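You operate a simulated robot arm through the tools that you are given. There is no shell and no other tool. Be economical: measure what you need, move in short steps, check, and stop when the job is done.

Carry out the task below with a simulated two-armed robot. There is one attempt and no reset: what you move stays moved.

Task
Switch off the red and the green strobe and load them into the caddy, holding it steady.
Fine: the red one goes in the white cut-out, the green one in the black; the third strobe stays on.

The check looks at the end state, three seconds after you hand in, the way a careful person would. Anything else that was tipped, shoved, dropped, spilled or broken makes it a failure.

Robot
Two 6-joint arms with two-finger parallel grippers on one trunk, on a base that drives. Base frame: it is fixed to the floor where the robot stands at the start and does not move with it; the origin is under the middle of the robot, x ahead of it, y to its left, z up; the surface under the hand at the start is at about z = 80.2. Lengths are in cm, angles in rad, forces in N, time in s.
The left shoulder is at the start at [6, 18.7, 112.2], the right one opposite. With the tool pointing down near the work surface each hand reaches from about 22 to 62 cm from the robot's upright axis, wherever it stands, measured 20 degrees to its own side. Places, roughly: black cut-out of the caddy [50, 40, 80]; blue stock slider [40, -60, 80]; brake lever [60, -60, 90]; button of the blue strobe [80, 80, 50]; button of the green strobe [50, 0, 90]; button of the red strobe [50, -10, 90]; button of the yellow strobe [50, -20, 90]; chest latch [40, 20, 80]; clamp bar [70, 100, 50]; clamp knob [60, 100, 50]; dryer switch [70, -10, 90]; fan switch of the grey chest [30, 50, 70]; green stock slider [40, -50, 80]; red stock slider [40, -40, 80]; white cut-out of the caddy [50, 50, 80]; yellow drum [50, 125, 50]. Payload 1.57 kg a hand.
The TCP of each hand is the grasp point between the finger pads, 3 cm short of the fingertips. In the tool frame z runs along the fingers and y along their closing line. The gripper opens to 11 cm. The fingers are 2.4 cm wide and 1.2 cm thick; the gripper's body (4.8 by 11.2 cm) begins 7.8 cm behind the TCP.
Orientation is that of the tool frame in the base frame, as a unit quaternion [x, y, z, w]. With the fingers straight down and closing along the base's y, the tool's x points along the base's -x, its y along +y and its z along -z.

Tools
- The arms move only by the tool drive_tool. It takes "left_motion", "right_motion" or both (then of equal length, played together; a hand with none holds still); each is a list of rows, each an object (a shift or turn left out is 0, a gripper value left out holds the last) with "slide": the shift along the tool's x, y, z in units of 30 mm (1.0 is 30 mm), a list of three; "dr": the turn, a rotation vector about the tool's x, y, z in units of 4 degrees (1.0 is 4 degrees), a list of three. In form: [{"slide": [tx, ty, tz], "dr": [wx, wy, wz]}, ...]. A call has 1 to 12 rows; each row shifts and turns the commanded pose from where the row before left it, along the tool's axes as they then stand. "left_grip" and "right_grip" are, for a hand that has rows, the opening, from 0 (shut) to 1 (fully open), set as the call begins (left out, the last holds). A call with a number of a shift or a turn outside -1 to 1 is refused whole. Each row takes 0.2 s and may step no farther than 5 cm and 0.15 rad from the row before; otherwise, or with a gripper value out of range, the whole call is refused. A pose out of reach is approached as far as the arm can. The call stops where the force on the tool passes 50 N (or 10 N more than at its start, if that is more) or the arm is blocked; 0.2 s more then pass. Each finger travels about 15.3 cm/s and halts on what it meets, pressing with about 43 N; the grip force reading is that of the motor and also rises with nothing between the fingers. The clock runs only during rows and for 0.2 s after the last one: add rows that do not move to give the fingers time. The reply holds the time, the measured pose of the TCP, the force on the tool along the base axes, the opening and the grip force, in the units named above and with some noise, with the torque about the TCP (base axes, N m) and any sound that the robot's microphone picked up.
- Cameras (640 x 400 px; columns grow to the right, rows downward): "scene" is now at [1.73, -1.52, 166.27]; the picture's right is [-0.19, -0.98, 0.00], its down [-0.73, 0.14, -0.67] and it looks along [0.66, -0.13, -0.74] (base axes); focal length 257 px, centre (320, 200). "left" rides on the left gripper at [7, -1.6, -14.1] in its tool frame; the picture's right is [0.23, 0.97, 0.00], its down [-0.86, 0.20, -0.48] and it looks along [-0.47, 0.11, 0.88] (tool axes); focal length 222 px, centre (320, 200). "right" rides on the right gripper at [7, 1.6, -14.1] in its tool frame; the picture's right is [-0.23, 0.97, 0.00], its down [-0.86, -0.20, -0.48] and it looks along [-0.47, -0.11, 0.88] (tool axes); focal length 222 px, centre (320, 200). There is no depth. A picture from a camera that has moved, and an enlarged one, comes with that camera's place and axes in the base frame and with its lens.
- snapshot(camera): a new picture of that camera. It takes no simulated time.
- move_column(by): slides the trunk up (or, below 0, down) by that many cm; the arms and the scene camera ride with it, the base frame stays. It gives what a move gives, with no picture.
- roll_base(legs): drives the robot by 1 to 6 legs, each [ahead, left, turn to the left] in cm, cm and rad, along the robot's own axes; the way and the turn of a leg run together, so that a leg with both is an arc; at most 150 cm and 3.142 rad a leg. The arms and the cameras ride along, it lands a little off, and it stops where it bumps. It gives what a move gives.
- turn_head(pan, tilt): turns the head with the scene camera to pan (to the left, within 1.501 rad either way) and tilt (down, from -0.506 to 1.204), counted from straight ahead of the robot. It gives what a move gives.
- close_up(camera, box): a new picture of the part [left, top, right, bottom] of that camera's present view, enlarged. It takes no simulated time.
- close_job(): hands the job in; it is judged then, once.

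Work in short steps. Places have to be worked out from the pictures, the camera data and where the tool is seen: move nearer, look again, correct. Check each grasp and each placing, and mend what went wrong. You have 120 turns and 88 pictures in all, those below and enlarged ones among them. Open the grippers and draw the arms clear of the work before you hand the job in, unless the task says otherwise; then end with one line.

The tools are called as a command line: name --argument value ..., lists and objects as JSON in quotes. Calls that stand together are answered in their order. drive_tool: Moves the arms, as the interface text tells. Its arguments: {"type":"object","properties":{"left_motion":{"type":"array","items":{"type":"object","properties":{"slide":{"type":"array","items":{"type":"number"}},"dr":{"type":"array","items":{"type":"number"}}}}},"left_grip":{"type":"number"},"right_motion":{"type":"array","items":{"type":"object","properties":{"slide":{"type":"array","items":{"type":"number"}},"dr":{"type":"array","items":{"type":"number"}}}}},"right_grip":{"type":"number"}},"required":[]} The other tools are called the same way: move_column (by) slides the trunk up or down; roll_base (legs) drives the base; turn_head (pan, tilt) turns the head that bears the scene camera; snapshot (camera) takes a picture; close_up (camera, box) takes an enlarged picture of a part of a camera's view; close_job () hands the job in.

At the start:

```text
t: 0.0
left_position: [47.68, 24.49, 125.26]
left_orientation: [0.001, 1.0, 0.001, -0.001]
left_wrist_force: [0.2, 0.0, 0.7]
left_moment: [0.03, 0.02, 0.02]
left_opening: 10.99
left_gripper_force: 0.0
right_position: [46.5, -10.91, 126.59]
right_orientation: [0.0, 1.0, 0.0, 0.0]
right_wrist_force: [-0.3, -0.3, -0.5]
right_moment: [0.02, -0.03, 0.03]
right_opening: 11.0
right_gripper_force: 0.0
trunk travel left (down, up): [-75.0, 24.0]
robot x, y, heading: [0.26, 0.11, -0.001]
head pan, tilt: [-0.19, 0.833]
```

scene: 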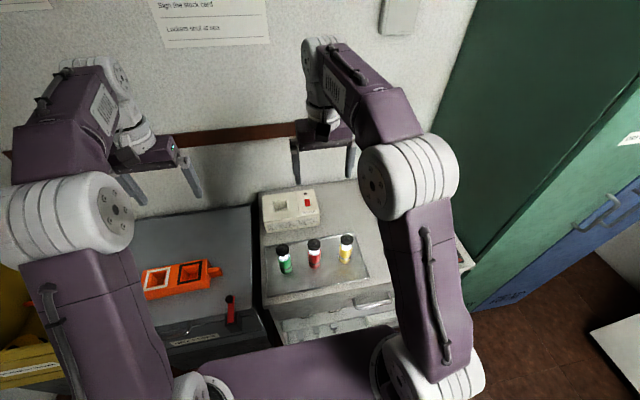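
right: 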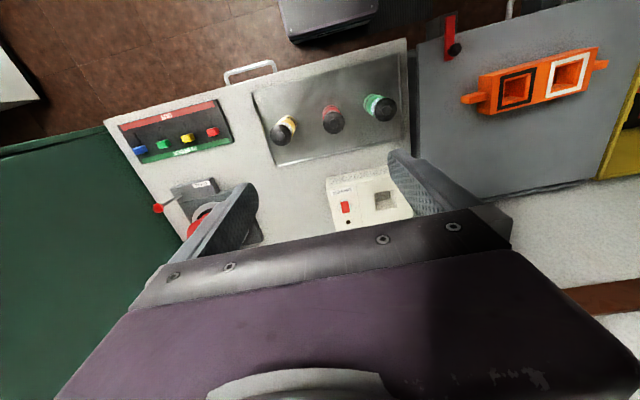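
left: 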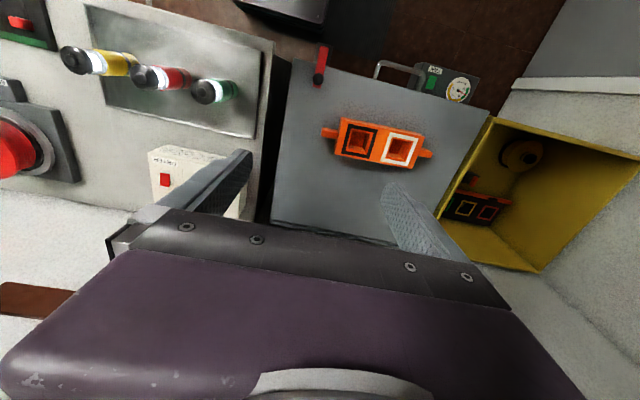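

I begin by looking closer at the strobes, the caddy and the notes on the wall.

close_up --camera "scene" --box '[240, 170, 400, 300]'

close_up --camera "left" --box '[30, 30, 490, 230]'

close_up --camera "right" --box '[240, 30, 640, 230]'

turn_head --pan 0.0 --tilt 0.2

```text
3.08 times, centred on (320, 235) of scene
camera zoom: at [1.73, -1.52, 166.27], right [-0.19, -0.98, 0.0], down [-0.73, 0.14, -0.67], along [0.66, -0.13, -0.74], focal length 791 px, centre (320, 92)
```

zoom: 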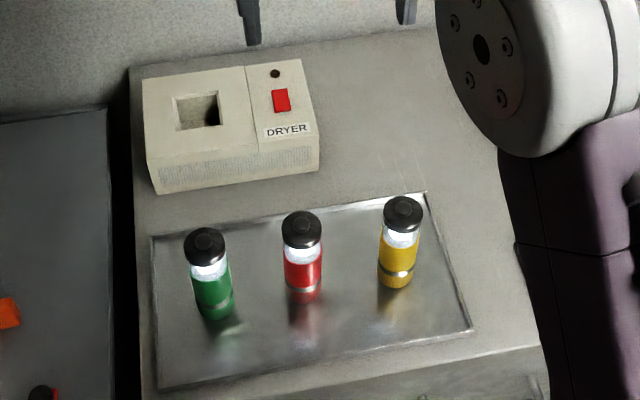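

```text
1.39 times, centred on (260, 130) of left
camera zoom: at [40.83, 22.89, 139.48], right [-0.23, 0.97, 0.0], down [0.86, 0.2, 0.48], along [0.47, 0.11, -0.88], focal length 309 px, centre (404, 297)
```

zoom: 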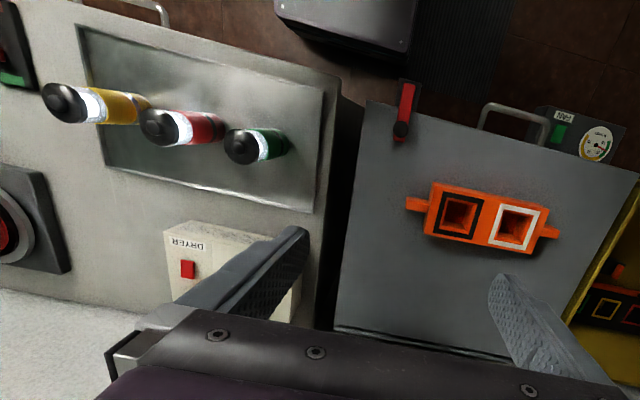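

```text
1.60 times, centred on (440, 130) of right
camera zoom: at [39.56, -9.32, 140.84], right [0.23, 0.97, 0.0], down [0.86, -0.2, 0.48], along [0.47, -0.11, -0.88], focal length 355 px, centre (128, 312)
```

zoom: 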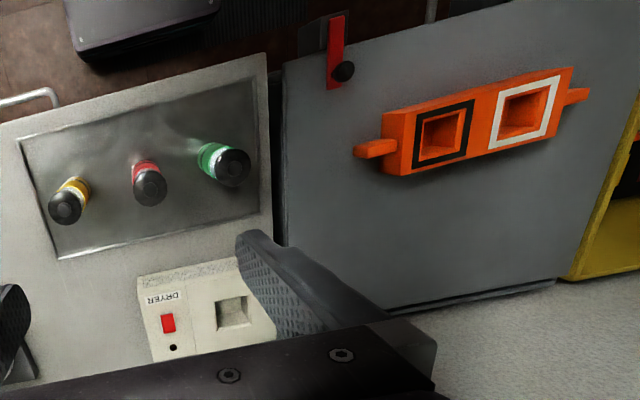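

```text
t: 1.0
left_position: [47.72, 24.54, 125.28]
left_orientation: [0.0, 1.0, 0.001, 0.001]
left_wrist_force: [-0.2, -0.6, 0.4]
left_moment: [-0.01, -0.01, -0.01]
left_opening: 11.01
left_gripper_force: 0.0
right_position: [46.59, -10.87, 126.59]
right_orientation: [0.0, 1.0, 0.0, 0.001]
right_wrist_force: [-0.1, -0.4, 0.1]
right_moment: [0.02, -0.04, 0.0]
right_opening: 11.03
right_gripper_force: 0.0
trunk travel left (down, up): [-75.0, 24.0]
robot x, y, heading: [-0.34, 0.09, 0.002]
head pan, tilt: [0.0, 0.201]
```

The strobes have a black cap with a button on top; I read the wall notes now.

snapshot --camera "scene"

```text
81 pictures are left
camera scene: at [3.28, -0.03, 171.89], right [0.0, -1.0, 0.0], down [-0.2, 0.0, -0.98], along [0.98, 0.0, -0.2], focal length 257 px, centre (320, 200)
```

scene: 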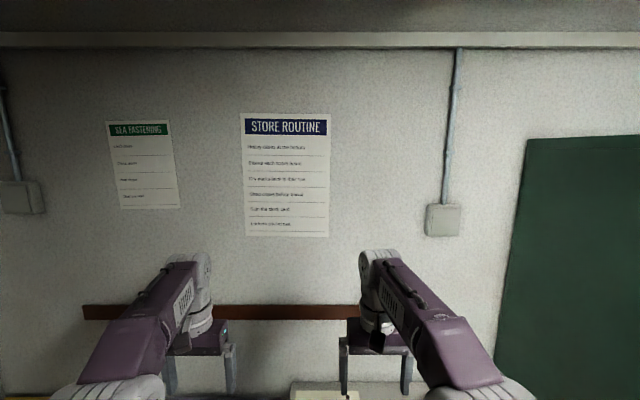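

I enlarge both notices to see if they bear on the job.

close_up --camera "scene" --box '[230, 105, 340, 245]'

close_up --camera "scene" --box '[90, 110, 200, 215]'

turn_head --pan 0.2 --tilt 0.95

snapshot --camera "scene"

```text
2.86 times, centred on (285, 175) of scene
camera zoom: at [3.28, -0.03, 171.89], right [0.0, -1.0, 0.0], down [-0.2, 0.0, -0.98], along [0.98, 0.0, -0.2], focal length 734 px, centre (420, 271)
```

zoom: 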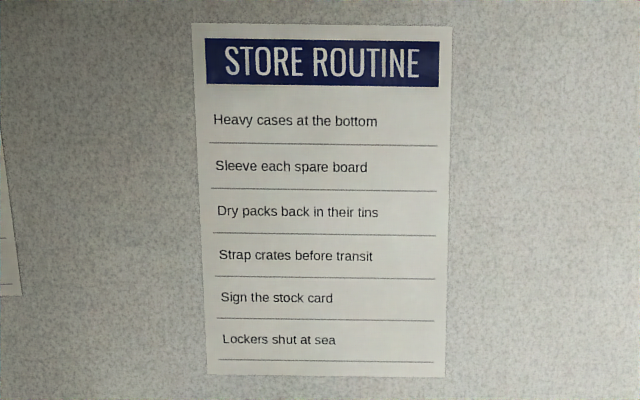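

```text
3.81 times, centred on (145, 162) of scene
camera zoom: at [3.28, -0.03, 171.89], right [0.0, -1.0, 0.0], down [-0.2, 0.0, -0.98], along [0.98, 0.0, -0.2], focal length 979 px, centre (987, 343)
```

zoom: 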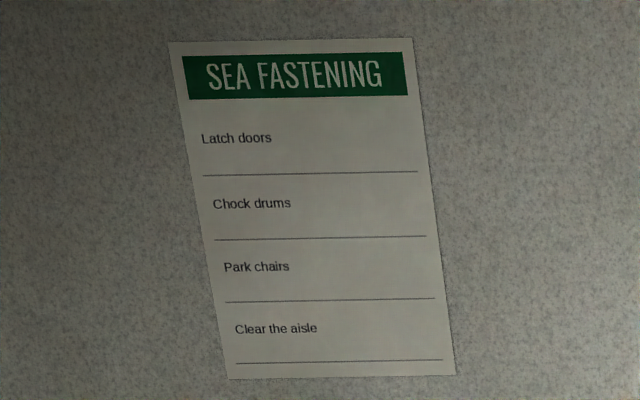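

```text
t: 2.1
left_position: [47.69, 24.48, 125.27]
left_orientation: [0.0, 1.0, -0.001, 0.001]
left_wrist_force: [-0.1, -0.2, 0.2]
left_moment: [-0.04, -0.04, 0.01]
left_opening: 11.0
left_gripper_force: 0.1
right_position: [46.41, -10.84, 126.61]
right_orientation: [0.0, 1.0, 0.0, 0.0]
right_wrist_force: [0.3, 0.4, -0.1]
right_moment: [0.02, 0.05, 0.0]
right_opening: 10.98
right_gripper_force: 0.1
trunk travel left (down, up): [-75.0, 24.0]
robot x, y, heading: [0.11, 0.22, -0.003]
head pan, tilt: [0.201, 0.949]
```

```text
78 pictures are left
camera scene: at [1.1, 1.42, 165.39], right [0.2, -0.98, 0.0], down [-0.8, -0.16, -0.58], along [0.57, 0.12, -0.81], focal length 257 px, centre (320, 200)
```

scene: 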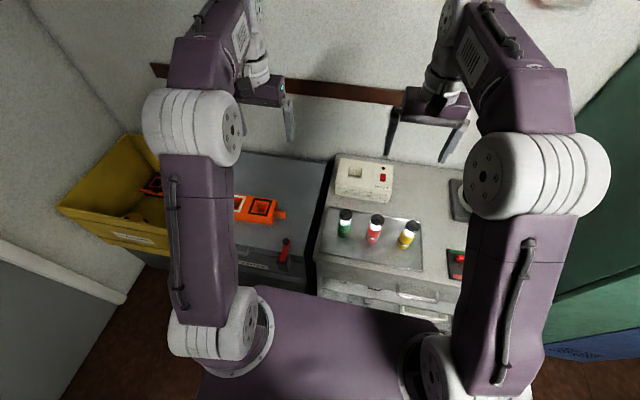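

The notices don't bear on the job. I estimate green at about (50.3, 1.8), red (50.2, -9.0) and yellow (50.4, -20.9), with tops near z 90. The caddy cut-outs are near (52.5, 36.6) for black and (52, 47) for white, with the top at about z 81. I bring the closed right hand above the red strobe and look.

drive_tool --right_motion '[{"slide": [-0.6, 0.3, 1]}, {"slide": [-0.6, 0.3, 1]}, {"slide": [0, 0, 1]}, {"slide": [0, 0, 1]}, {"slide": [0, 0, 1]}, {"slide": [0, 0, 1]}, {"slide": [0, 0, 0.8]}]' --right_grip 0

snapshot --camera "right"

turn_head --pan 0.1 --tilt 0.85

snapshot --camera "scene"

```text
t: 3.7
left_position: [47.73, 24.54, 125.22]
left_orientation: [0.0, 1.0, 0.0, -0.001]
left_wrist_force: [-0.1, -1.1, -0.3]
left_moment: [0.0, 0.03, -0.02]
left_opening: 11.0
left_gripper_force: 0.1
right_position: [50.22, -9.01, 106.1]
right_orientation: [0.0, 1.0, -0.001, 0.001]
right_wrist_force: [0.6, 0.3, -0.9]
right_moment: [0.03, 0.01, -0.03]
right_opening: 0.0
right_gripper_force: 21.4
trunk travel left (down, up): [-75.0, 24.0]
robot x, y, heading: [0.27, -0.19, -0.004]
head pan, tilt: [0.201, 0.949]
```

```text
77 pictures are left
camera right: at [43.2, -7.45, 120.35], right [0.23, 0.97, 0.0], down [0.86, -0.2, 0.48], along [0.47, -0.11, -0.88], focal length 222 px, centre (320, 200)
```

right: 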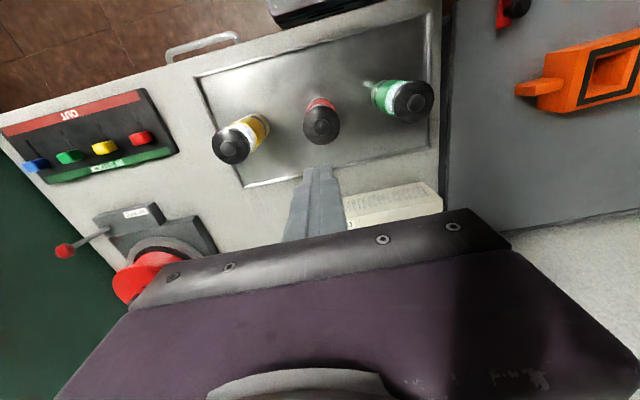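

```text
t: 4.4
left_position: [47.7, 24.38, 125.37]
left_orientation: [0.0, 1.0, 0.001, 0.0]
left_wrist_force: [-0.4, 0.4, -0.2]
left_moment: [-0.01, -0.01, 0.01]
left_opening: 11.02
left_gripper_force: 0.0
right_position: [50.13, -8.93, 106.27]
right_orientation: [-0.001, 1.0, 0.0, 0.0]
right_wrist_force: [-0.4, -0.6, 0.9]
right_moment: [0.03, 0.02, 0.0]
right_opening: 0.02
right_gripper_force: 21.3
trunk travel left (down, up): [-75.0, 24.0]
robot x, y, heading: [-0.19, 0.12, 0.001]
head pan, tilt: [0.099, 0.85]
```

```text
76 pictures are left
camera scene: at [1.77, 0.76, 166.13], right [0.1, -0.99, 0.0], down [-0.75, -0.07, -0.66], along [0.66, 0.07, -0.75], focal length 257 px, centre (320, 200)
```

scene: 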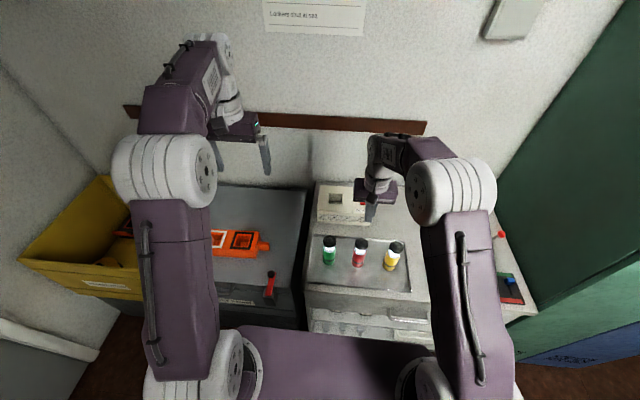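

The right wrist view suggests the tops are a bit higher (about 92–93) and nearer (x about 48.3). I enlarge both views to refine that.

close_up --camera "right" --box '[200, 60, 440, 210]'

close_up --camera "scene" --box '[300, 180, 428, 300]'

```text
2.67 times, centred on (320, 135) of right
camera zoom: at [43.17, -7.45, 120.42], right [0.23, 0.97, 0.0], down [0.86, -0.2, 0.48], along [0.47, -0.11, -0.88], focal length 592 px, centre (320, 373)
```

zoom: 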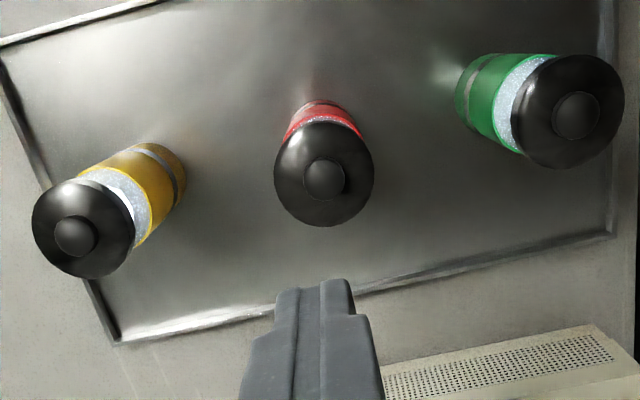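

```text
3.33 times, centred on (364, 240) of scene
camera zoom: at [1.77, 0.76, 166.13], right [0.1, -0.99, 0.0], down [-0.75, -0.07, -0.66], along [0.66, 0.07, -0.75], focal length 857 px, centre (173, 67)
```

zoom: 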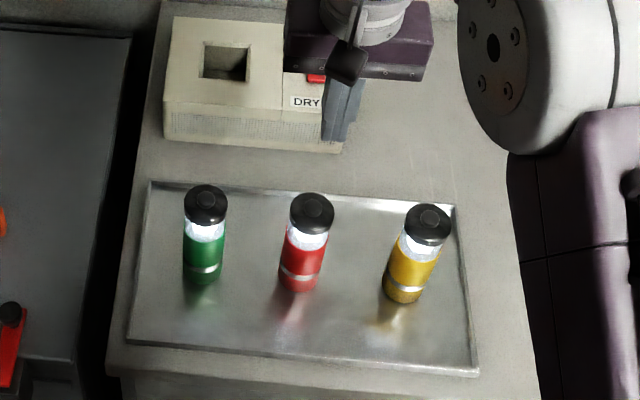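

Red's button is at about (48.3, -8.4, 93), green's at (48.1, 2.6) and yellow's at (48.1, -20.4). I lower the closed fingers to about 2 cm above red's button to verify.

drive_tool --right_motion '[{"slide": [0.62, 0.17, 0]}, {"slide": [0, 0, 1]}, {"slide": [0, 0, 1]}, {"slide": [0, 0, 0.6]}]'

close_up --camera "right" --box '[200, 80, 440, 230]'

close_up --camera "scene" --box '[300, 180, 428, 300]'

```text
t: 5.4
left_position: [47.69, 24.52, 125.28]
left_orientation: [0.0, 1.0, -0.001, 0.0]
left_wrist_force: [0.0, 0.0, -0.2]
left_moment: [0.03, -0.01, 0.02]
left_opening: 11.0
left_gripper_force: 0.2
right_position: [48.22, -8.64, 98.4]
right_orientation: [0.0, 1.0, 0.0, 0.0]
right_wrist_force: [0.2, -0.2, 1.2]
right_moment: [0.02, 0.01, -0.02]
right_opening: 0.0
right_gripper_force: 21.6
trunk travel left (down, up): [-75.0, 24.0]
robot x, y, heading: [0.05, -0.33, -0.001]
head pan, tilt: [0.099, 0.85]
```

```text
2.67 times, centred on (320, 155) of right
camera zoom: at [41.28, -7.02, 112.64], right [0.23, 0.97, 0.0], down [0.86, -0.2, 0.48], along [0.47, -0.11, -0.88], focal length 592 px, centre (320, 320)
```

zoom: 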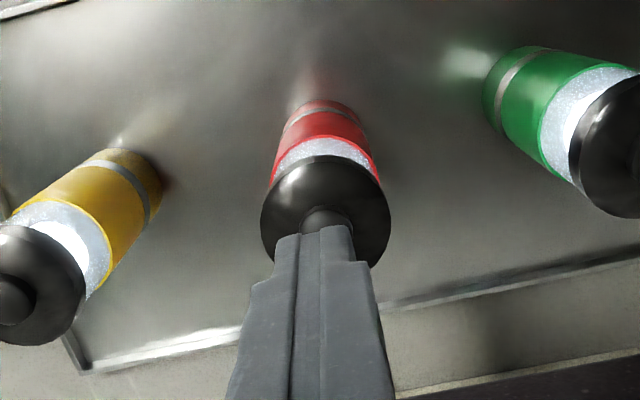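

```text
3.33 times, centred on (364, 240) of scene
camera zoom: at [1.71, 0.76, 166.14], right [0.1, -1.0, 0.0], down [-0.75, -0.07, -0.66], along [0.66, 0.07, -0.75], focal length 857 px, centre (173, 67)
```

zoom: 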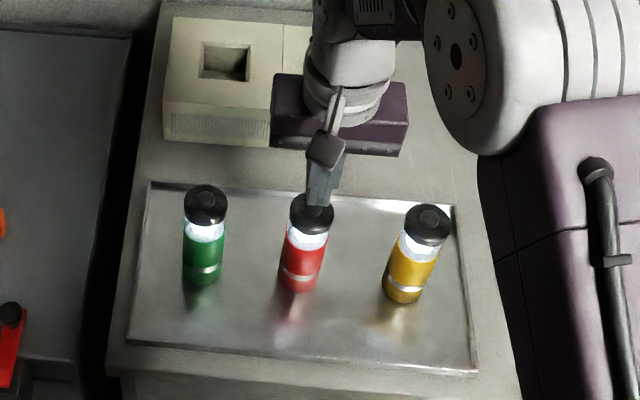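

Nearly centred: the button is about 2 mm further out in x and in y. I correct that and press down in small steps.

drive_tool --right_motion '[{"slide": [-0.06, 0.07, 0.2]}, {"slide": [0, 0, 0.2]}, {"slide": [0, 0, 0.2]}, {"slide": [0, 0, 0.1]}, {"slide": [0, 0, 0.1]}]'

close_up --camera "scene" --box '[300, 180, 428, 300]'

```text
t: 6.4
left_position: [47.31, 24.56, 125.54]
left_orientation: [0.0, 1.0, 0.0, 0.002]
left_wrist_force: [-0.1, 0.1, -0.2]
left_moment: [0.04, 0.01, 0.0]
left_opening: 10.99
left_gripper_force: 0.0
right_position: [48.75, -8.31, 97.22]
right_orientation: [0.0, 1.0, 0.003, 0.009]
right_wrist_force: [-4.5, -2.5, 38.0]
right_moment: [-0.07, 0.42, 0.02]
right_opening: 0.0
right_gripper_force: 21.5
trunk travel left (down, up): [-75.0, 24.0]
robot x, y, heading: [-0.1, -0.02, 0.008]
head pan, tilt: [0.099, 0.85]
heard: click
stopped in row 5 (right hand): the force on the tool passed its limit at 56 N (the readings are from after the stop); the commanded pose is now the measured one
```

```text
3.33 times, centred on (364, 240) of scene
camera zoom: at [1.21, 0.79, 166.17], right [0.1, -1.0, 0.0], down [-0.75, -0.07, -0.66], along [0.66, 0.07, -0.75], focal length 857 px, centre (173, 67)
```

zoom: 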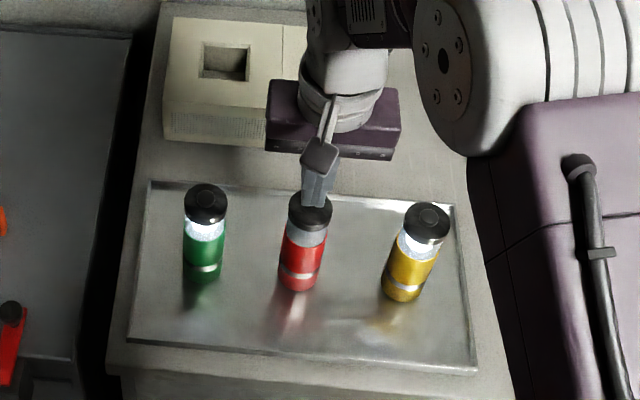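

A click was heard and the red light is off. I lift straight up and go over to green.

drive_tool --right_motion '[{"slide": [0, 0, -0.3]}, {"slide": [0, 0, -0.7]}, {"slide": [0, 1, 0]}, {"slide": [0, 1, 0]}, {"slide": [0, 1, 0]}, {"slide": [0.1, 0.6, 0]}, {"slide": [0, 0, 0.3]}]'

close_up --camera "right" --box '[200, 80, 440, 230]'

```text
t: 8.0
left_position: [47.81, 24.42, 125.43]
left_orientation: [0.0, 1.0, 0.0, 0.0]
left_wrist_force: [-1.2, 0.5, 0.9]
left_moment: [-0.01, 0.0, 0.02]
left_opening: 10.99
left_gripper_force: 0.0
right_position: [48.6, 2.46, 98.75]
right_orientation: [0.0, 1.0, 0.001, 0.006]
right_wrist_force: [0.4, 0.8, -0.8]
right_moment: [0.03, 0.04, 0.0]
right_opening: 0.0
right_gripper_force: 20.9
trunk travel left (down, up): [-75.0, 24.0]
robot x, y, heading: [-0.2, 0.18, 0.001]
head pan, tilt: [0.099, 0.85]
```

```text
2.67 times, centred on (320, 155) of right
camera zoom: at [41.43, 4.03, 112.94], right [0.23, 0.97, 0.0], down [0.85, -0.2, 0.49], along [0.48, -0.11, -0.87], focal length 592 px, centre (320, 320)
```

zoom: 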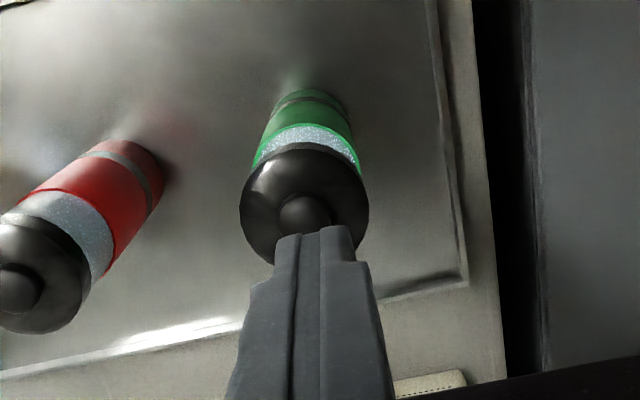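

The button sits about 0.5 cm toward the robot and 0.45 cm to the right, near (48.0, 2.0). I correct that and press.

drive_tool --right_motion '[{"slide": [0.18, -0.15, 0]}, {"slide": [0, 0, 0.2]}, {"slide": [0, 0, 0.2]}, {"slide": [0, 0, 0.1]}, {"slide": [0, 0, 0.1]}, {"slide": [0, 0, 0.1]}]'

close_up --camera "scene" --box '[300, 180, 428, 300]'

```text
t: 9.4
left_position: [47.32, 24.42, 125.48]
left_orientation: [0.0, 1.0, 0.0, 0.002]
left_wrist_force: [0.7, 0.9, 0.4]
left_moment: [0.01, 0.0, 0.01]
left_opening: 11.01
left_gripper_force: 0.1
right_position: [47.86, 1.94, 97.14]
right_orientation: [0.0, 1.0, 0.003, 0.01]
right_wrist_force: [4.5, -1.8, 33.5]
right_moment: [-0.02, -0.06, -0.03]
right_opening: 0.0
right_gripper_force: 21.1
trunk travel left (down, up): [-75.0, 24.0]
robot x, y, heading: [0.22, -0.04, -0.002]
head pan, tilt: [0.099, 0.85]
heard: click
```

```text
3.33 times, centred on (364, 240) of scene
camera zoom: at [1.33, 0.66, 166.19], right [0.1, -1.0, 0.0], down [-0.75, -0.07, -0.66], along [0.66, 0.07, -0.75], focal length 857 px, centre (173, 67)
```

zoom: 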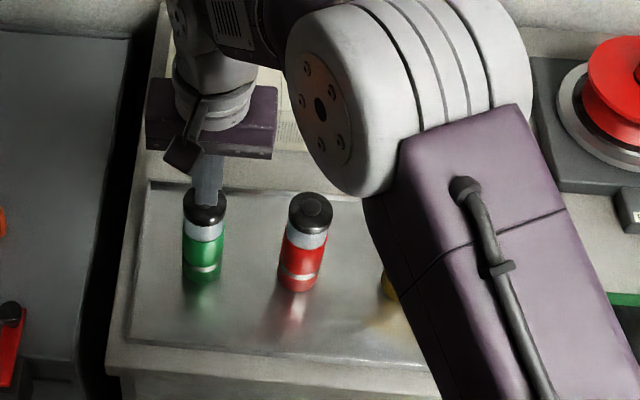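

Both are off (clicks heard, windows dark). I lift the hand, return above red with the gripper part open, and look left for the drive.

drive_tool --right_motion '[{"slide": [0, 0, -0.5]}, {"slide": [0, 0, -1]}, {"slide": [0, 0, -1]}, {"slide": [0, 0, -0.5]}, {"slide": [-0.17, -1, 0]}, {"slide": [0, -1, 0]}, {"slide": [0, -1, 0]}, {"slide": [0, -0.45, 0]}]' --right_grip 0.0

drive_tool --right_motion '[{"slide": [0, 0, 0]}, {"slide": [0, 0, 0]}, {"slide": [0, 0, 0]}]' --right_grip 0.75

close_up --camera "right" --box '[160, 20, 480, 220]'

turn_head --pan 1.0 --tilt 0.95

snapshot --camera "scene"

```text
t: 11.2
left_position: [47.75, 24.53, 125.35]
left_orientation: [0.001, 1.0, 0.0, 0.0]
left_wrist_force: [-0.8, -0.8, 0.3]
left_moment: [0.0, 0.01, -0.02]
left_opening: 10.99
left_gripper_force: 0.1
right_position: [48.52, -8.45, 105.7]
right_orientation: [0.0, 1.0, 0.0, 0.006]
right_wrist_force: [0.1, 0.5, -0.3]
right_moment: [0.02, 0.03, 0.01]
right_opening: 0.02
right_gripper_force: 21.5
trunk travel left (down, up): [-75.0, 24.0]
robot x, y, heading: [0.13, 0.28, -0.002]
head pan, tilt: [0.099, 0.85]
```

```text
t: 12.0
left_position: [47.75, 24.42, 125.28]
left_orientation: [0.0, 1.0, 0.0, 0.001]
left_wrist_force: [0.1, -0.3, -0.3]
left_moment: [-0.02, -0.01, 0.0]
left_opening: 10.99
left_gripper_force: 0.0
right_position: [48.41, -8.33, 105.64]
right_orientation: [0.0, 1.0, 0.001, 0.005]
right_wrist_force: [0.4, 0.4, -0.6]
right_moment: [0.01, 0.02, -0.02]
right_opening: 8.24
right_gripper_force: 0.1
trunk travel left (down, up): [-75.0, 24.0]
robot x, y, heading: [0.2, 0.08, -0.0]
head pan, tilt: [0.099, 0.85]
```

```text
2.00 times, centred on (320, 120) of right
camera zoom: at [41.32, -6.79, 119.81], right [0.23, 0.97, 0.0], down [0.85, -0.2, 0.49], along [0.48, -0.11, -0.87], focal length 444 px, centre (320, 360)
```

zoom: 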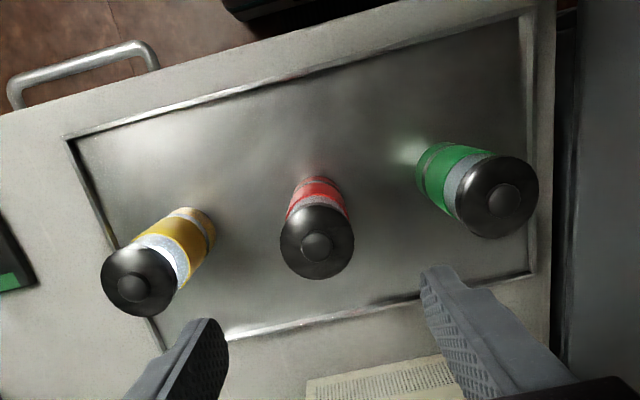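

```text
t: 13.2
left_position: [47.71, 24.48, 125.41]
left_orientation: [0.0, 1.0, 0.0, -0.001]
left_wrist_force: [-1.0, -0.1, 0.4]
left_moment: [0.02, 0.01, 0.01]
left_opening: 11.02
left_gripper_force: 0.1
right_position: [48.52, -8.43, 105.59]
right_orientation: [0.0, 1.0, 0.001, 0.005]
right_wrist_force: [-0.8, 0.0, 1.0]
right_moment: [0.01, -0.02, -0.02]
right_opening: 8.23
right_gripper_force: 0.0
trunk travel left (down, up): [-75.0, 24.0]
robot x, y, heading: [-0.34, 0.18, 0.001]
head pan, tilt: [1.0, 0.949]
```

```text
67 pictures are left
camera scene: at [-2.09, 6.09, 165.38], right [0.84, -0.54, 0.0], down [-0.44, -0.68, -0.58], along [0.31, 0.49, -0.81], focal length 257 px, centre (320, 200)
```

scene: 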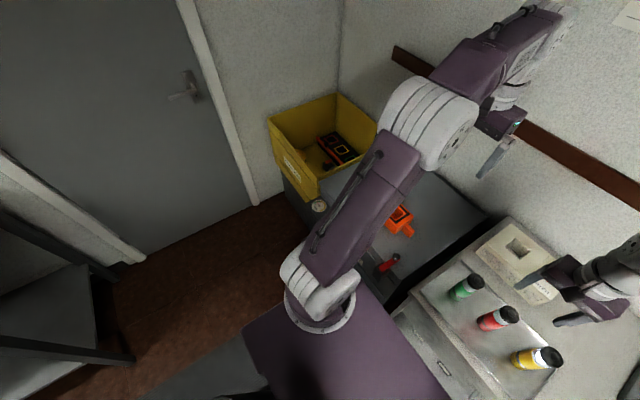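

The floor to the left is clear, so I can drive left later. Red is centred between the fingers, so I go down to grasp it at z about 89.5.

drive_tool --right_motion '[{"slide": [0.07, -0.02, 1]}, {"slide": [0, 0, 1]}, {"slide": [0, 0, 1]}, {"slide": [0, 0, 1]}, {"slide": [0, 0, 0.7]}, {"slide": [0, 0, 0.67]}]'

snapshot --camera "right"

```text
t: 14.6
left_position: [47.77, 24.4, 125.26]
left_orientation: [-0.001, 1.0, 0.0, 0.001]
left_wrist_force: [0.9, -0.3, -0.7]
left_moment: [0.01, 0.0, 0.01]
left_opening: 11.0
left_gripper_force: 0.1
right_position: [48.41, -8.37, 89.57]
right_orientation: [0.0, 1.0, 0.001, 0.006]
right_wrist_force: [-0.4, 0.3, 0.0]
right_moment: [0.01, -0.01, -0.02]
right_opening: 8.25
right_gripper_force: 0.0
trunk travel left (down, up): [-75.0, 24.0]
robot x, y, heading: [0.33, -0.16, -0.0]
head pan, tilt: [1.0, 0.949]
```

```text
66 pictures are left
camera right: at [41.32, -6.83, 103.68], right [0.23, 0.97, 0.0], down [0.85, -0.2, 0.49], along [0.48, -0.11, -0.87], focal length 222 px, centre (320, 200)
```

right: 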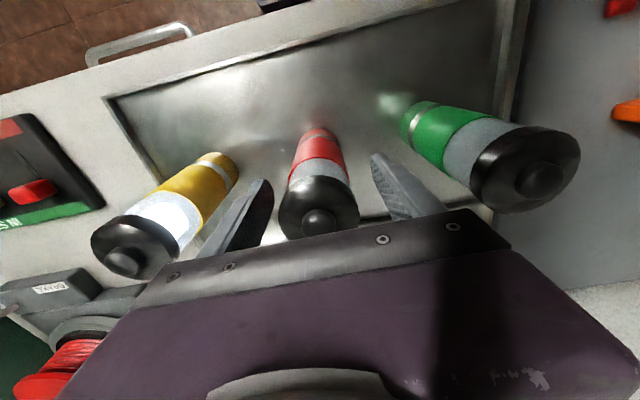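

Strobe axis is at about x 47.9, y -8.5; I nudge the hand 4 mm nearer and close.

drive_tool --right_motion '[{"slide": [0.13, -0.03, 0]}]'

drive_tool --right_motion '[{}, {}, {}, {}]' --right_grip 0

snapshot --camera "right"

```text
t: 15.0
left_position: [47.66, 24.58, 125.32]
left_orientation: [0.0, 1.0, 0.0, 0.0]
left_wrist_force: [-0.4, 0.5, 1.1]
left_moment: [-0.01, 0.0, 0.02]
left_opening: 11.01
left_gripper_force: 0.0
right_position: [48.07, -8.38, 89.59]
right_orientation: [0.0, 1.0, 0.001, 0.006]
right_wrist_force: [-0.7, 0.1, 0.3]
right_moment: [-0.01, -0.01, -0.04]
right_opening: 8.25
right_gripper_force: 0.1
trunk travel left (down, up): [-75.0, 24.0]
robot x, y, heading: [0.23, -0.23, 0.005]
head pan, tilt: [1.0, 0.949]
```

```text
t: 16.0
left_position: [47.74, 24.37, 125.22]
left_orientation: [0.0, 1.0, -0.001, 0.0]
left_wrist_force: [0.4, 0.0, 0.1]
left_moment: [-0.02, 0.0, -0.02]
left_opening: 11.01
left_gripper_force: 0.1
right_position: [48.06, -8.49, 89.64]
right_orientation: [0.0, 1.0, 0.001, 0.005]
right_wrist_force: [0.6, -0.3, 1.0]
right_moment: [-0.03, -0.1, 0.03]
right_opening: 4.34
right_gripper_force: 43.4
trunk travel left (down, up): [-75.0, 24.0]
robot x, y, heading: [0.11, 0.22, -0.0]
head pan, tilt: [1.0, 0.949]
```

```text
65 pictures are left
camera right: at [40.9, -6.94, 103.71], right [0.23, 0.97, 0.0], down [0.85, -0.2, 0.49], along [0.48, -0.11, -0.87], focal length 222 px, centre (320, 200)
```

right: 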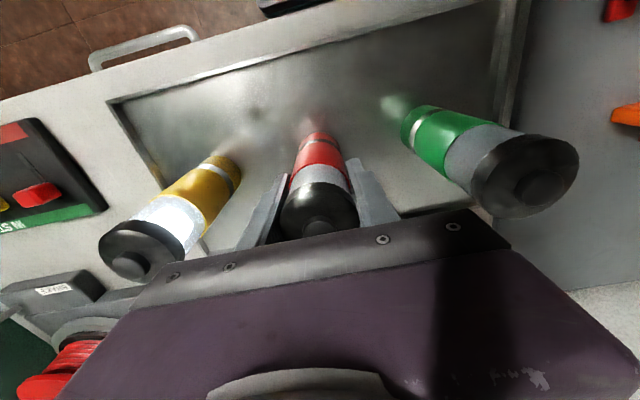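

Red is gripped (4.3 cm). I lift it straight up 22 cm and check.

drive_tool --right_motion '[{"slide": [0, 0, -0.3]}, {"slide": [0, 0, -0.7]}, {"slide": [0, 0, -1]}, {"slide": [0, 0, -1]}, {"slide": [0, 0, -1]}, {"slide": [0, 0, -1]}, {"slide": [0, 0, -1]}, {"slide": [0, 0, -1]}]'

snapshot --camera "right"

```text
t: 17.8
left_position: [47.72, 24.46, 125.38]
left_orientation: [0.001, 1.0, 0.0, 0.0]
left_wrist_force: [-0.9, 0.2, -0.2]
left_moment: [-0.02, 0.0, 0.02]
left_opening: 11.01
left_gripper_force: 0.0
right_position: [47.57, -8.38, 110.59]
right_orientation: [-0.001, 1.0, 0.001, 0.005]
right_wrist_force: [0.3, 0.7, -2.8]
right_moment: [-0.02, -0.01, -0.01]
right_opening: 4.34
right_gripper_force: 43.3
trunk travel left (down, up): [-75.0, 24.0]
robot x, y, heading: [-0.24, 0.04, 0.002]
head pan, tilt: [1.0, 0.949]
```

```text
64 pictures are left
camera right: at [40.59, -6.92, 124.75], right [0.23, 0.97, 0.0], down [0.85, -0.2, 0.49], along [0.48, -0.11, -0.87], focal length 222 px, centre (320, 200)
```

right: 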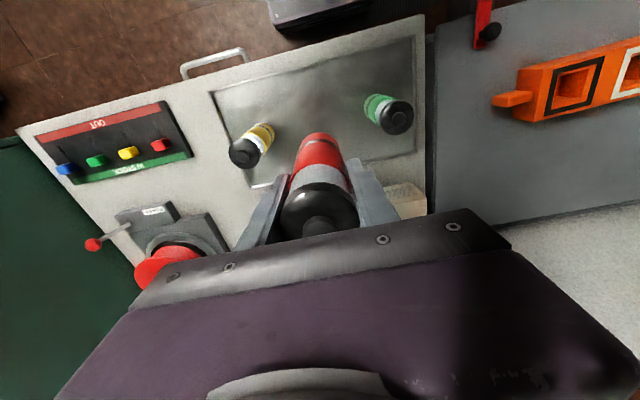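

Red is held upright. Now I drive the base 42 cm to the left in short legs, arms high.

roll_base --legs '[[0, 21, 0], [0, 21, 0]]'

turn_head --pan 0.0 --tilt 0.9

snapshot --camera "scene"

snapshot --camera "left"

snapshot --camera "right"

```text
t: 20.7
left_position: [47.86, 66.37, 125.34]
left_orientation: [0.001, 1.0, 0.001, 0.0]
left_wrist_force: [-0.2, 0.3, -0.4]
left_moment: [0.02, -0.03, 0.03]
left_opening: 11.0
left_gripper_force: 0.2
right_position: [47.89, 33.52, 110.65]
right_orientation: [0.001, 1.0, 0.002, 0.006]
right_wrist_force: [0.5, 0.7, -2.7]
right_moment: [0.01, 0.01, 0.01]
right_opening: 4.37
right_gripper_force: 42.9
trunk travel left (down, up): [-75.0, 24.0]
robot x, y, heading: [0.21, 42.09, -0.005]
head pan, tilt: [1.0, 0.949]
```

```text
t: 22.0
left_position: [47.92, 66.58, 125.24]
left_orientation: [0.002, 1.0, 0.001, 0.0]
left_wrist_force: [0.2, 0.2, -0.4]
left_moment: [-0.02, -0.01, -0.01]
left_opening: 11.02
left_gripper_force: 0.0
right_position: [47.68, 33.58, 110.55]
right_orientation: [0.001, 1.0, 0.001, 0.005]
right_wrist_force: [0.3, -0.5, -1.8]
right_moment: [0.02, 0.01, -0.01]
right_opening: 4.35
right_gripper_force: 43.1
trunk travel left (down, up): [-75.0, 24.0]
robot x, y, heading: [0.09, 42.2, -0.0]
head pan, tilt: [0.0, 0.901]
```

```text
63 pictures are left
camera scene: at [1.59, 42.26, 165.74], right [0.0, -1.0, 0.0], down [-0.78, 0.0, -0.62], along [0.62, 0.0, -0.78], focal length 257 px, centre (320, 200)
```

scene: 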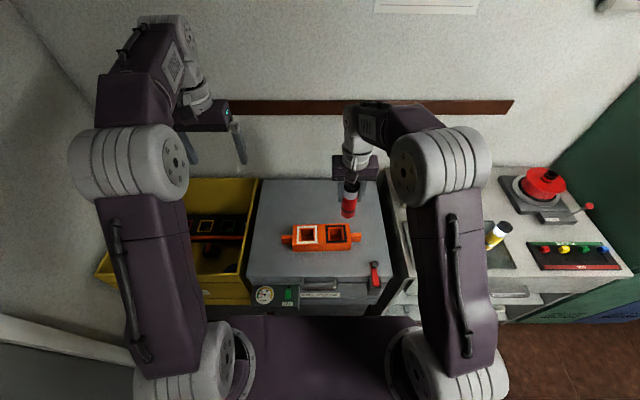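

```text
62 pictures are left
camera left: at [40.96, 65.05, 139.47], right [-0.22, 0.97, 0.0], down [0.86, 0.2, 0.48], along [0.47, 0.11, -0.88], focal length 222 px, centre (320, 200)
```

left: 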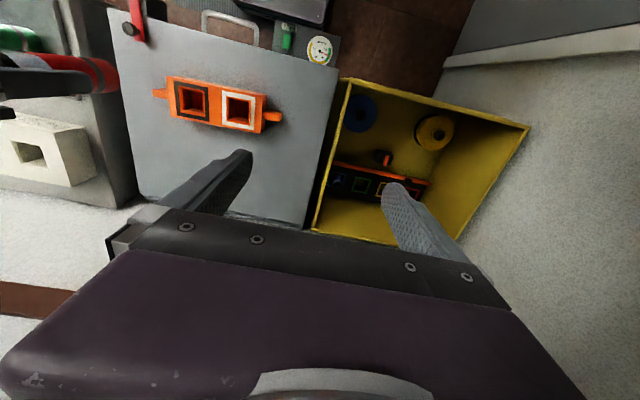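

```text
61 pictures are left
camera right: at [40.67, 35.24, 124.7], right [0.23, 0.97, 0.0], down [0.85, -0.2, 0.49], along [0.48, -0.11, -0.87], focal length 222 px, centre (320, 200)
```

right: 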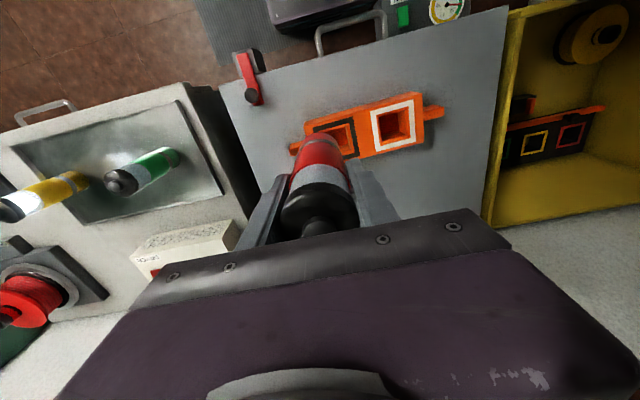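

I enlarge the caddy in the three views to fix its geometry.

close_up --camera "scene" --box '[272, 190, 400, 270]'

close_up --camera "left" --box '[130, 50, 290, 150]'

close_up --camera "right" --box '[280, 70, 472, 190]'

```text
5.00 times, centred on (336, 230) of scene
camera zoom: at [1.59, 42.26, 165.74], right [0.0, -1.0, 0.0], down [-0.78, 0.0, -0.62], along [0.62, 0.0, -0.78], focal length 1285 px, centre (240, 50)
```

zoom: 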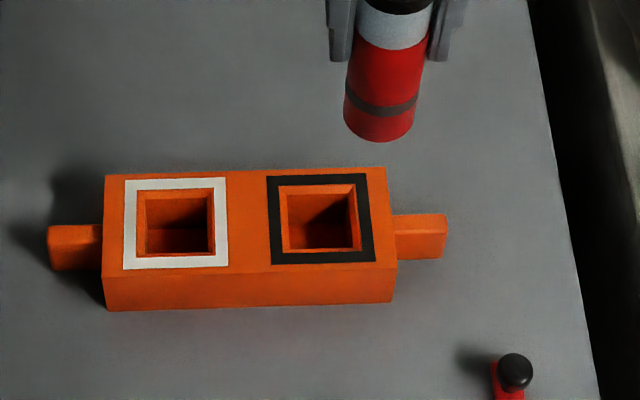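

```text
4.00 times, centred on (210, 100) of left
camera zoom: at [40.96, 65.05, 139.47], right [-0.22, 0.97, 0.0], down [0.86, 0.2, 0.48], along [0.47, 0.11, -0.88], focal length 888 px, centre (760, 600)
```

zoom: 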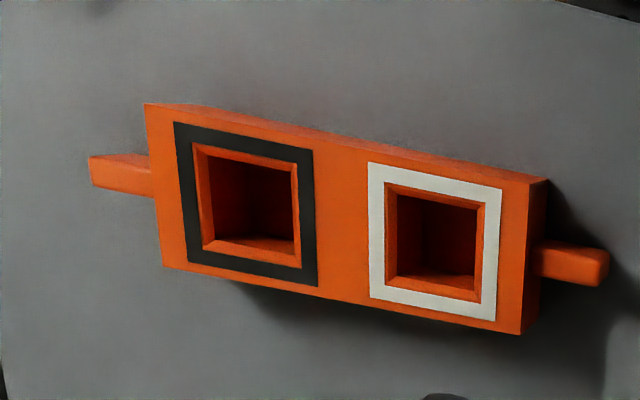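

```text
3.33 times, centred on (376, 130) of right
camera zoom: at [40.67, 35.24, 124.7], right [0.23, 0.97, 0.0], down [0.85, -0.2, 0.49], along [0.48, -0.11, -0.87], focal length 740 px, centre (133, 433)
```

zoom: 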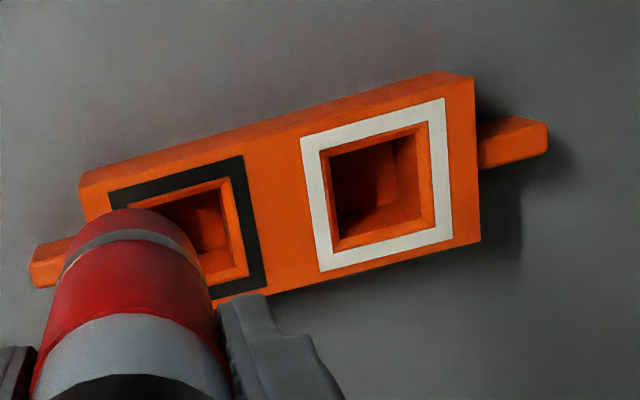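

I judge the white cut-out centre at (51.9, 47.0) and black at (52.1, 36.3), top at z about 81.5, holes about 4.7 cm with a chamfer, lid at about z 77. The left tab is near y 53–57. I drive 4 cm more to the left so the right arm reaches both cut-outs and green without driving again.

roll_base --legs '[[0, 4, 0]]'

drive_tool --left_motion '[{"slide": [-0.2, 0, 0.5], "dr": [0, 0, 1]}, {"slide": [0, 0, 0.5], "dr": [0, 0, 1]}, {"slide": [0, 0, 0.5], "dr": [0, 0, 1]}, {"slide": [0, 0, 0.5], "dr": [0, 0, 1]}, {"dr": [0, 0, 1]}, {"dr": [0, 0, 1]}, {"dr": [0, 0, 1]}, {"dr": [0, 0, 1]}, {"dr": [0, 0, 1]}, {"dr": [0, 0, 1]}, {"dr": [0, 0, 1]}, {"dr": [0, 0, 1]}]' --left_grip 0.5

drive_tool --left_motion '[{"dr": [0, 0, 1]}, {"dr": [0, 0, 1]}, {"dr": [0, 0, 1]}, {"dr": [0, 0, 1]}, {"dr": [0, 0, 1]}, {"dr": [0, 0, 1]}, {"dr": [0, 0, 1]}, {"dr": [0, 0, 1]}, {"dr": [0, 0, 1]}, {"dr": [0, 0, 1]}, {"dr": [0, 0, 0.5]}]'

```text
t: 22.9
left_position: [47.93, 69.75, 125.5]
left_orientation: [0.002, 1.0, 0.002, 0.0]
left_wrist_force: [-0.9, -0.9, 0.1]
left_moment: [0.04, 0.02, 0.02]
left_opening: 11.01
left_gripper_force: 0.1
right_position: [47.8, 37.01, 110.4]
right_orientation: [0.001, 1.0, 0.004, 0.005]
right_wrist_force: [-0.1, -0.4, -2.5]
right_moment: [0.04, -0.02, 0.02]
right_opening: 4.33
right_gripper_force: 42.9
trunk travel left (down, up): [-75.0, 24.0]
robot x, y, heading: [-0.11, 46.01, -0.009]
head pan, tilt: [0.0, 0.901]
```

```text
t: 25.5
left_position: [48.39, 70.43, 119.33]
left_orientation: [0.409, 0.912, 0.001, 0.0]
left_wrist_force: [0.3, -0.7, -0.1]
left_moment: [0.0, -0.02, -0.02]
left_opening: 5.49
left_gripper_force: 0.0
right_position: [47.74, 37.5, 110.59]
right_orientation: [0.002, 1.0, 0.001, 0.006]
right_wrist_force: [0.1, -0.6, -2.9]
right_moment: [0.02, 0.01, -0.02]
right_opening: 4.35
right_gripper_force: 43.1
trunk travel left (down, up): [-75.0, 24.0]
robot x, y, heading: [0.08, 45.83, -0.007]
head pan, tilt: [0.0, 0.901]
```

```text
t: 27.9
left_position: [48.48, 70.48, 119.48]
left_orientation: [0.709, 0.705, 0.0, 0.0]
left_wrist_force: [-0.2, -0.6, -0.1]
left_moment: [0.02, 0.02, 0.04]
left_opening: 5.51
left_gripper_force: 0.1
right_position: [47.88, 37.62, 110.5]
right_orientation: [0.002, 1.0, 0.001, 0.005]
right_wrist_force: [0.3, 1.2, -3.1]
right_moment: [-0.02, 0.02, 0.02]
right_opening: 4.33
right_gripper_force: 42.3
trunk travel left (down, up): [-75.0, 24.0]
robot x, y, heading: [-0.05, 46.0, -0.001]
head pan, tilt: [0.0, 0.901]
```

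The left hand now closes along x. I move it over toward the tab, then lean it outward about 28°.

drive_tool --left_motion '[{"slide": [-0.6, 0.15, 1]}, {"slide": [-0.6, 0.15, 1]}, {"slide": [-0.6, 0.15, 1]}, {"slide": [-0.6, 0.15, 1]}, {"slide": [-0.6, 0.15, 1]}, {"slide": [-0.6, 0.15, 0.5]}, {"slide": [-0.5, 0.15, 0]}]'

drive_tool --left_motion '[{"dr": [0, -1, 0]}, {"dr": [0, -1, 0]}, {"dr": [0, -1, 0]}, {"dr": [0, -1, 0]}, {"dr": [0, -1, 0]}, {"dr": [0, -1, 0]}, {"dr": [0, -1, 0]}]'

snapshot --camera "left"

snapshot --camera "scene"

```text
t: 29.5
left_position: [51.57, 58.2, 102.87]
left_orientation: [0.709, 0.705, 0.0, 0.001]
left_wrist_force: [1.0, -0.1, 1.5]
left_moment: [0.01, 0.0, -0.02]
left_opening: 5.5
left_gripper_force: 0.1
right_position: [47.86, 37.52, 110.5]
right_orientation: [0.001, 1.0, 0.001, 0.005]
right_wrist_force: [-0.2, -0.1, -1.8]
right_moment: [0.05, 0.02, 0.0]
right_opening: 4.35
right_gripper_force: 42.9
trunk travel left (down, up): [-75.0, 24.0]
robot x, y, heading: [-0.05, 46.2, -0.003]
head pan, tilt: [0.0, 0.901]
```

```text
t: 31.1
left_position: [51.66, 58.13, 102.8]
left_orientation: [0.687, 0.685, -0.173, 0.171]
left_wrist_force: [0.0, -0.1, 0.8]
left_moment: [-0.03, 0.01, 0.01]
left_opening: 5.48
left_gripper_force: 0.0
right_position: [47.82, 37.57, 110.63]
right_orientation: [0.002, 1.0, 0.0, 0.005]
right_wrist_force: [-0.2, -0.2, -2.3]
right_moment: [0.01, 0.03, 0.02]
right_opening: 4.32
right_gripper_force: 43.2
trunk travel left (down, up): [-75.0, 24.0]
robot x, y, heading: [-0.04, 46.25, -0.006]
head pan, tilt: [0.0, 0.901]
```

```text
57 pictures are left
camera left: at [50.06, 71.04, 112.03], right [0.97, 0.2, -0.11], down [0.2, -0.53, 0.82], along [0.11, -0.83, -0.55], focal length 222 px, centre (320, 200)
```

left: 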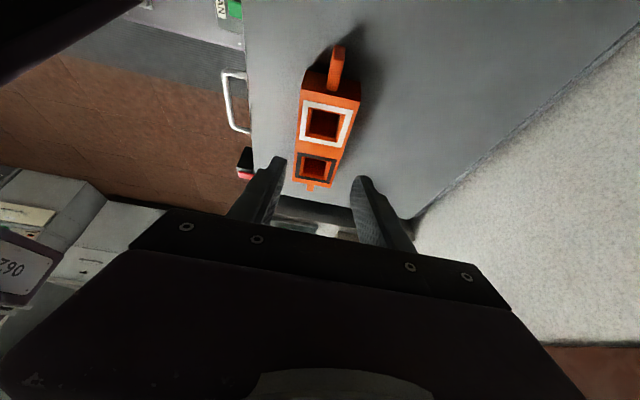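

```text
56 pictures are left
camera scene: at [1.62, 46.22, 165.74], right [0.0, -1.0, 0.0], down [-0.78, 0.0, -0.62], along [0.62, 0.0, -0.78], focal length 257 px, centre (320, 200)
```

scene: 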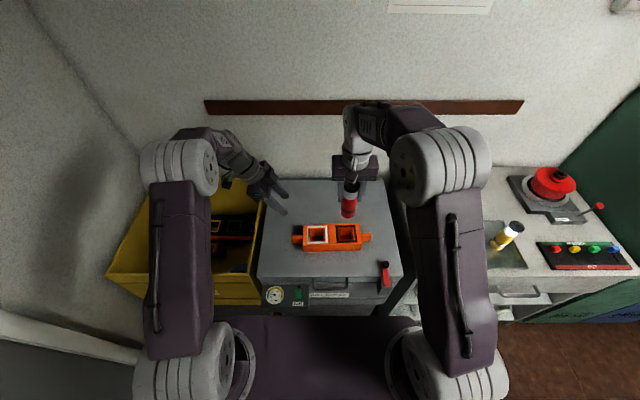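

I enlarge the left view to place the tab.

close_up --camera "left" --box '[240, 20, 432, 140]'

close_up --camera "scene" --box '[272, 190, 400, 270]'

```text
3.33 times, centred on (336, 80) of left
camera zoom: at [50.06, 71.04, 112.03], right [0.97, 0.2, -0.11], down [0.2, -0.53, 0.82], along [0.11, -0.83, -0.55], focal length 740 px, centre (267, 600)
```

zoom: 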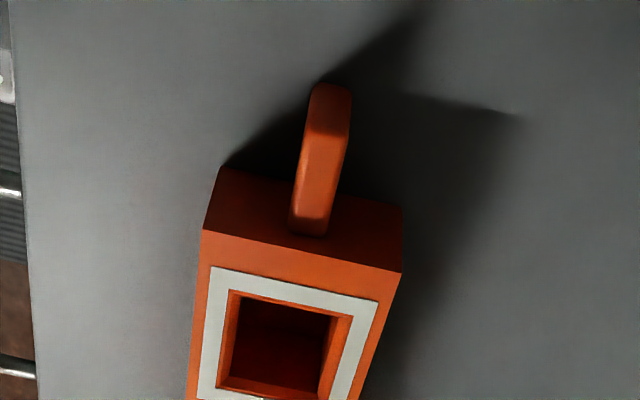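

```text
5.00 times, centred on (336, 230) of scene
camera zoom: at [1.62, 46.22, 165.74], right [0.0, -1.0, 0.0], down [-0.78, 0.0, -0.62], along [0.62, 0.0, -0.78], focal length 1285 px, centre (240, 50)
```

zoom: 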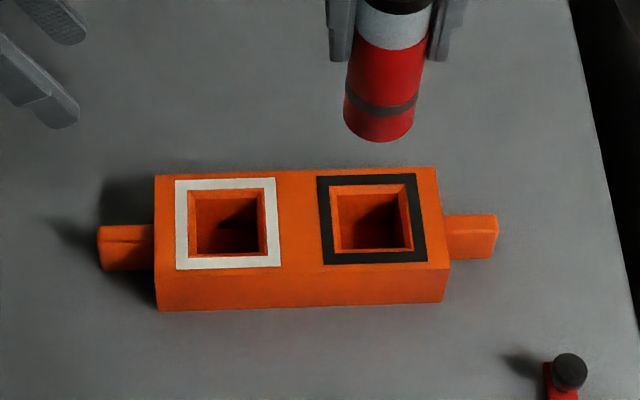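

Tab is about 1.6 cm wide, y 53–57, x about 51.8, top z about 80.3. I approach along the leaning finger direction and stop about 5 cm short.

drive_tool --left_motion '[{"slide": [0.9, 0, 0.9]}, {"slide": [0.9, 0.05, 0.9]}, {"slide": [0.94, 0, 0.9]}, {"slide": [0, 0, 1]}, {"slide": [0, 0, 1]}, {"slide": [0, 0, 0.5]}]'

snapshot --camera "left"

close_up --camera "scene" --box '[240, 180, 400, 280]'

```text
t: 32.5
left_position: [51.9, 58.11, 85.14]
left_orientation: [0.687, 0.685, -0.171, 0.171]
left_wrist_force: [0.0, -0.7, 0.2]
left_moment: [0.0, 0.0, -0.04]
left_opening: 5.51
left_gripper_force: 0.0
right_position: [47.81, 37.47, 110.53]
right_orientation: [0.002, 1.0, 0.001, 0.006]
right_wrist_force: [-0.4, -0.4, -2.3]
right_moment: [-0.01, -0.02, 0.01]
right_opening: 4.34
right_gripper_force: 42.8
trunk travel left (down, up): [-75.0, 24.0]
robot x, y, heading: [-0.05, 46.08, -0.002]
head pan, tilt: [0.0, 0.901]
```

```text
53 pictures are left
camera left: at [50.28, 70.94, 94.46], right [0.97, 0.2, -0.11], down [0.2, -0.53, 0.82], along [0.11, -0.82, -0.56], focal length 222 px, centre (320, 200)
```

left: 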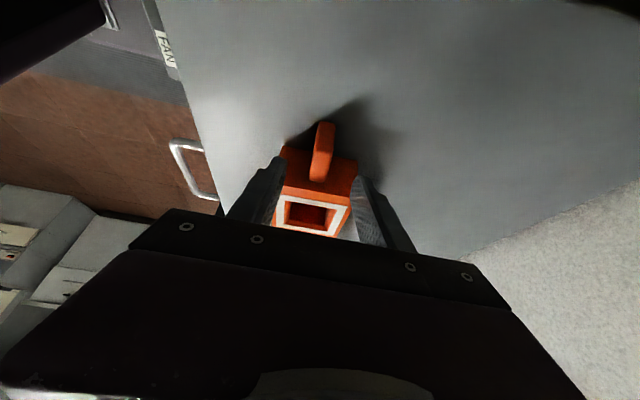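

```text
4.00 times, centred on (320, 230) of scene
camera zoom: at [1.62, 46.19, 165.74], right [0.0, -1.0, 0.0], down [-0.78, 0.0, -0.62], along [0.62, 0.0, -0.78], focal length 1028 px, centre (320, 80)
```

zoom: 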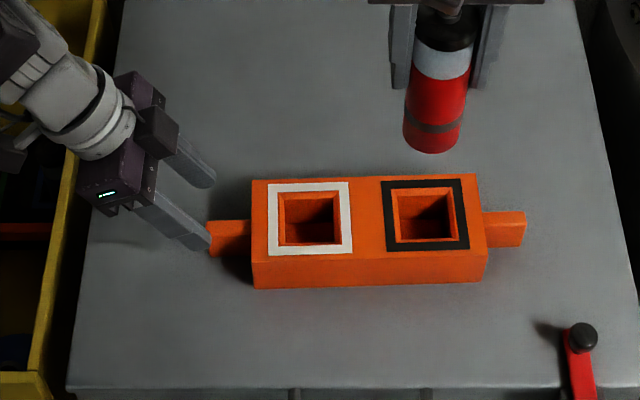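

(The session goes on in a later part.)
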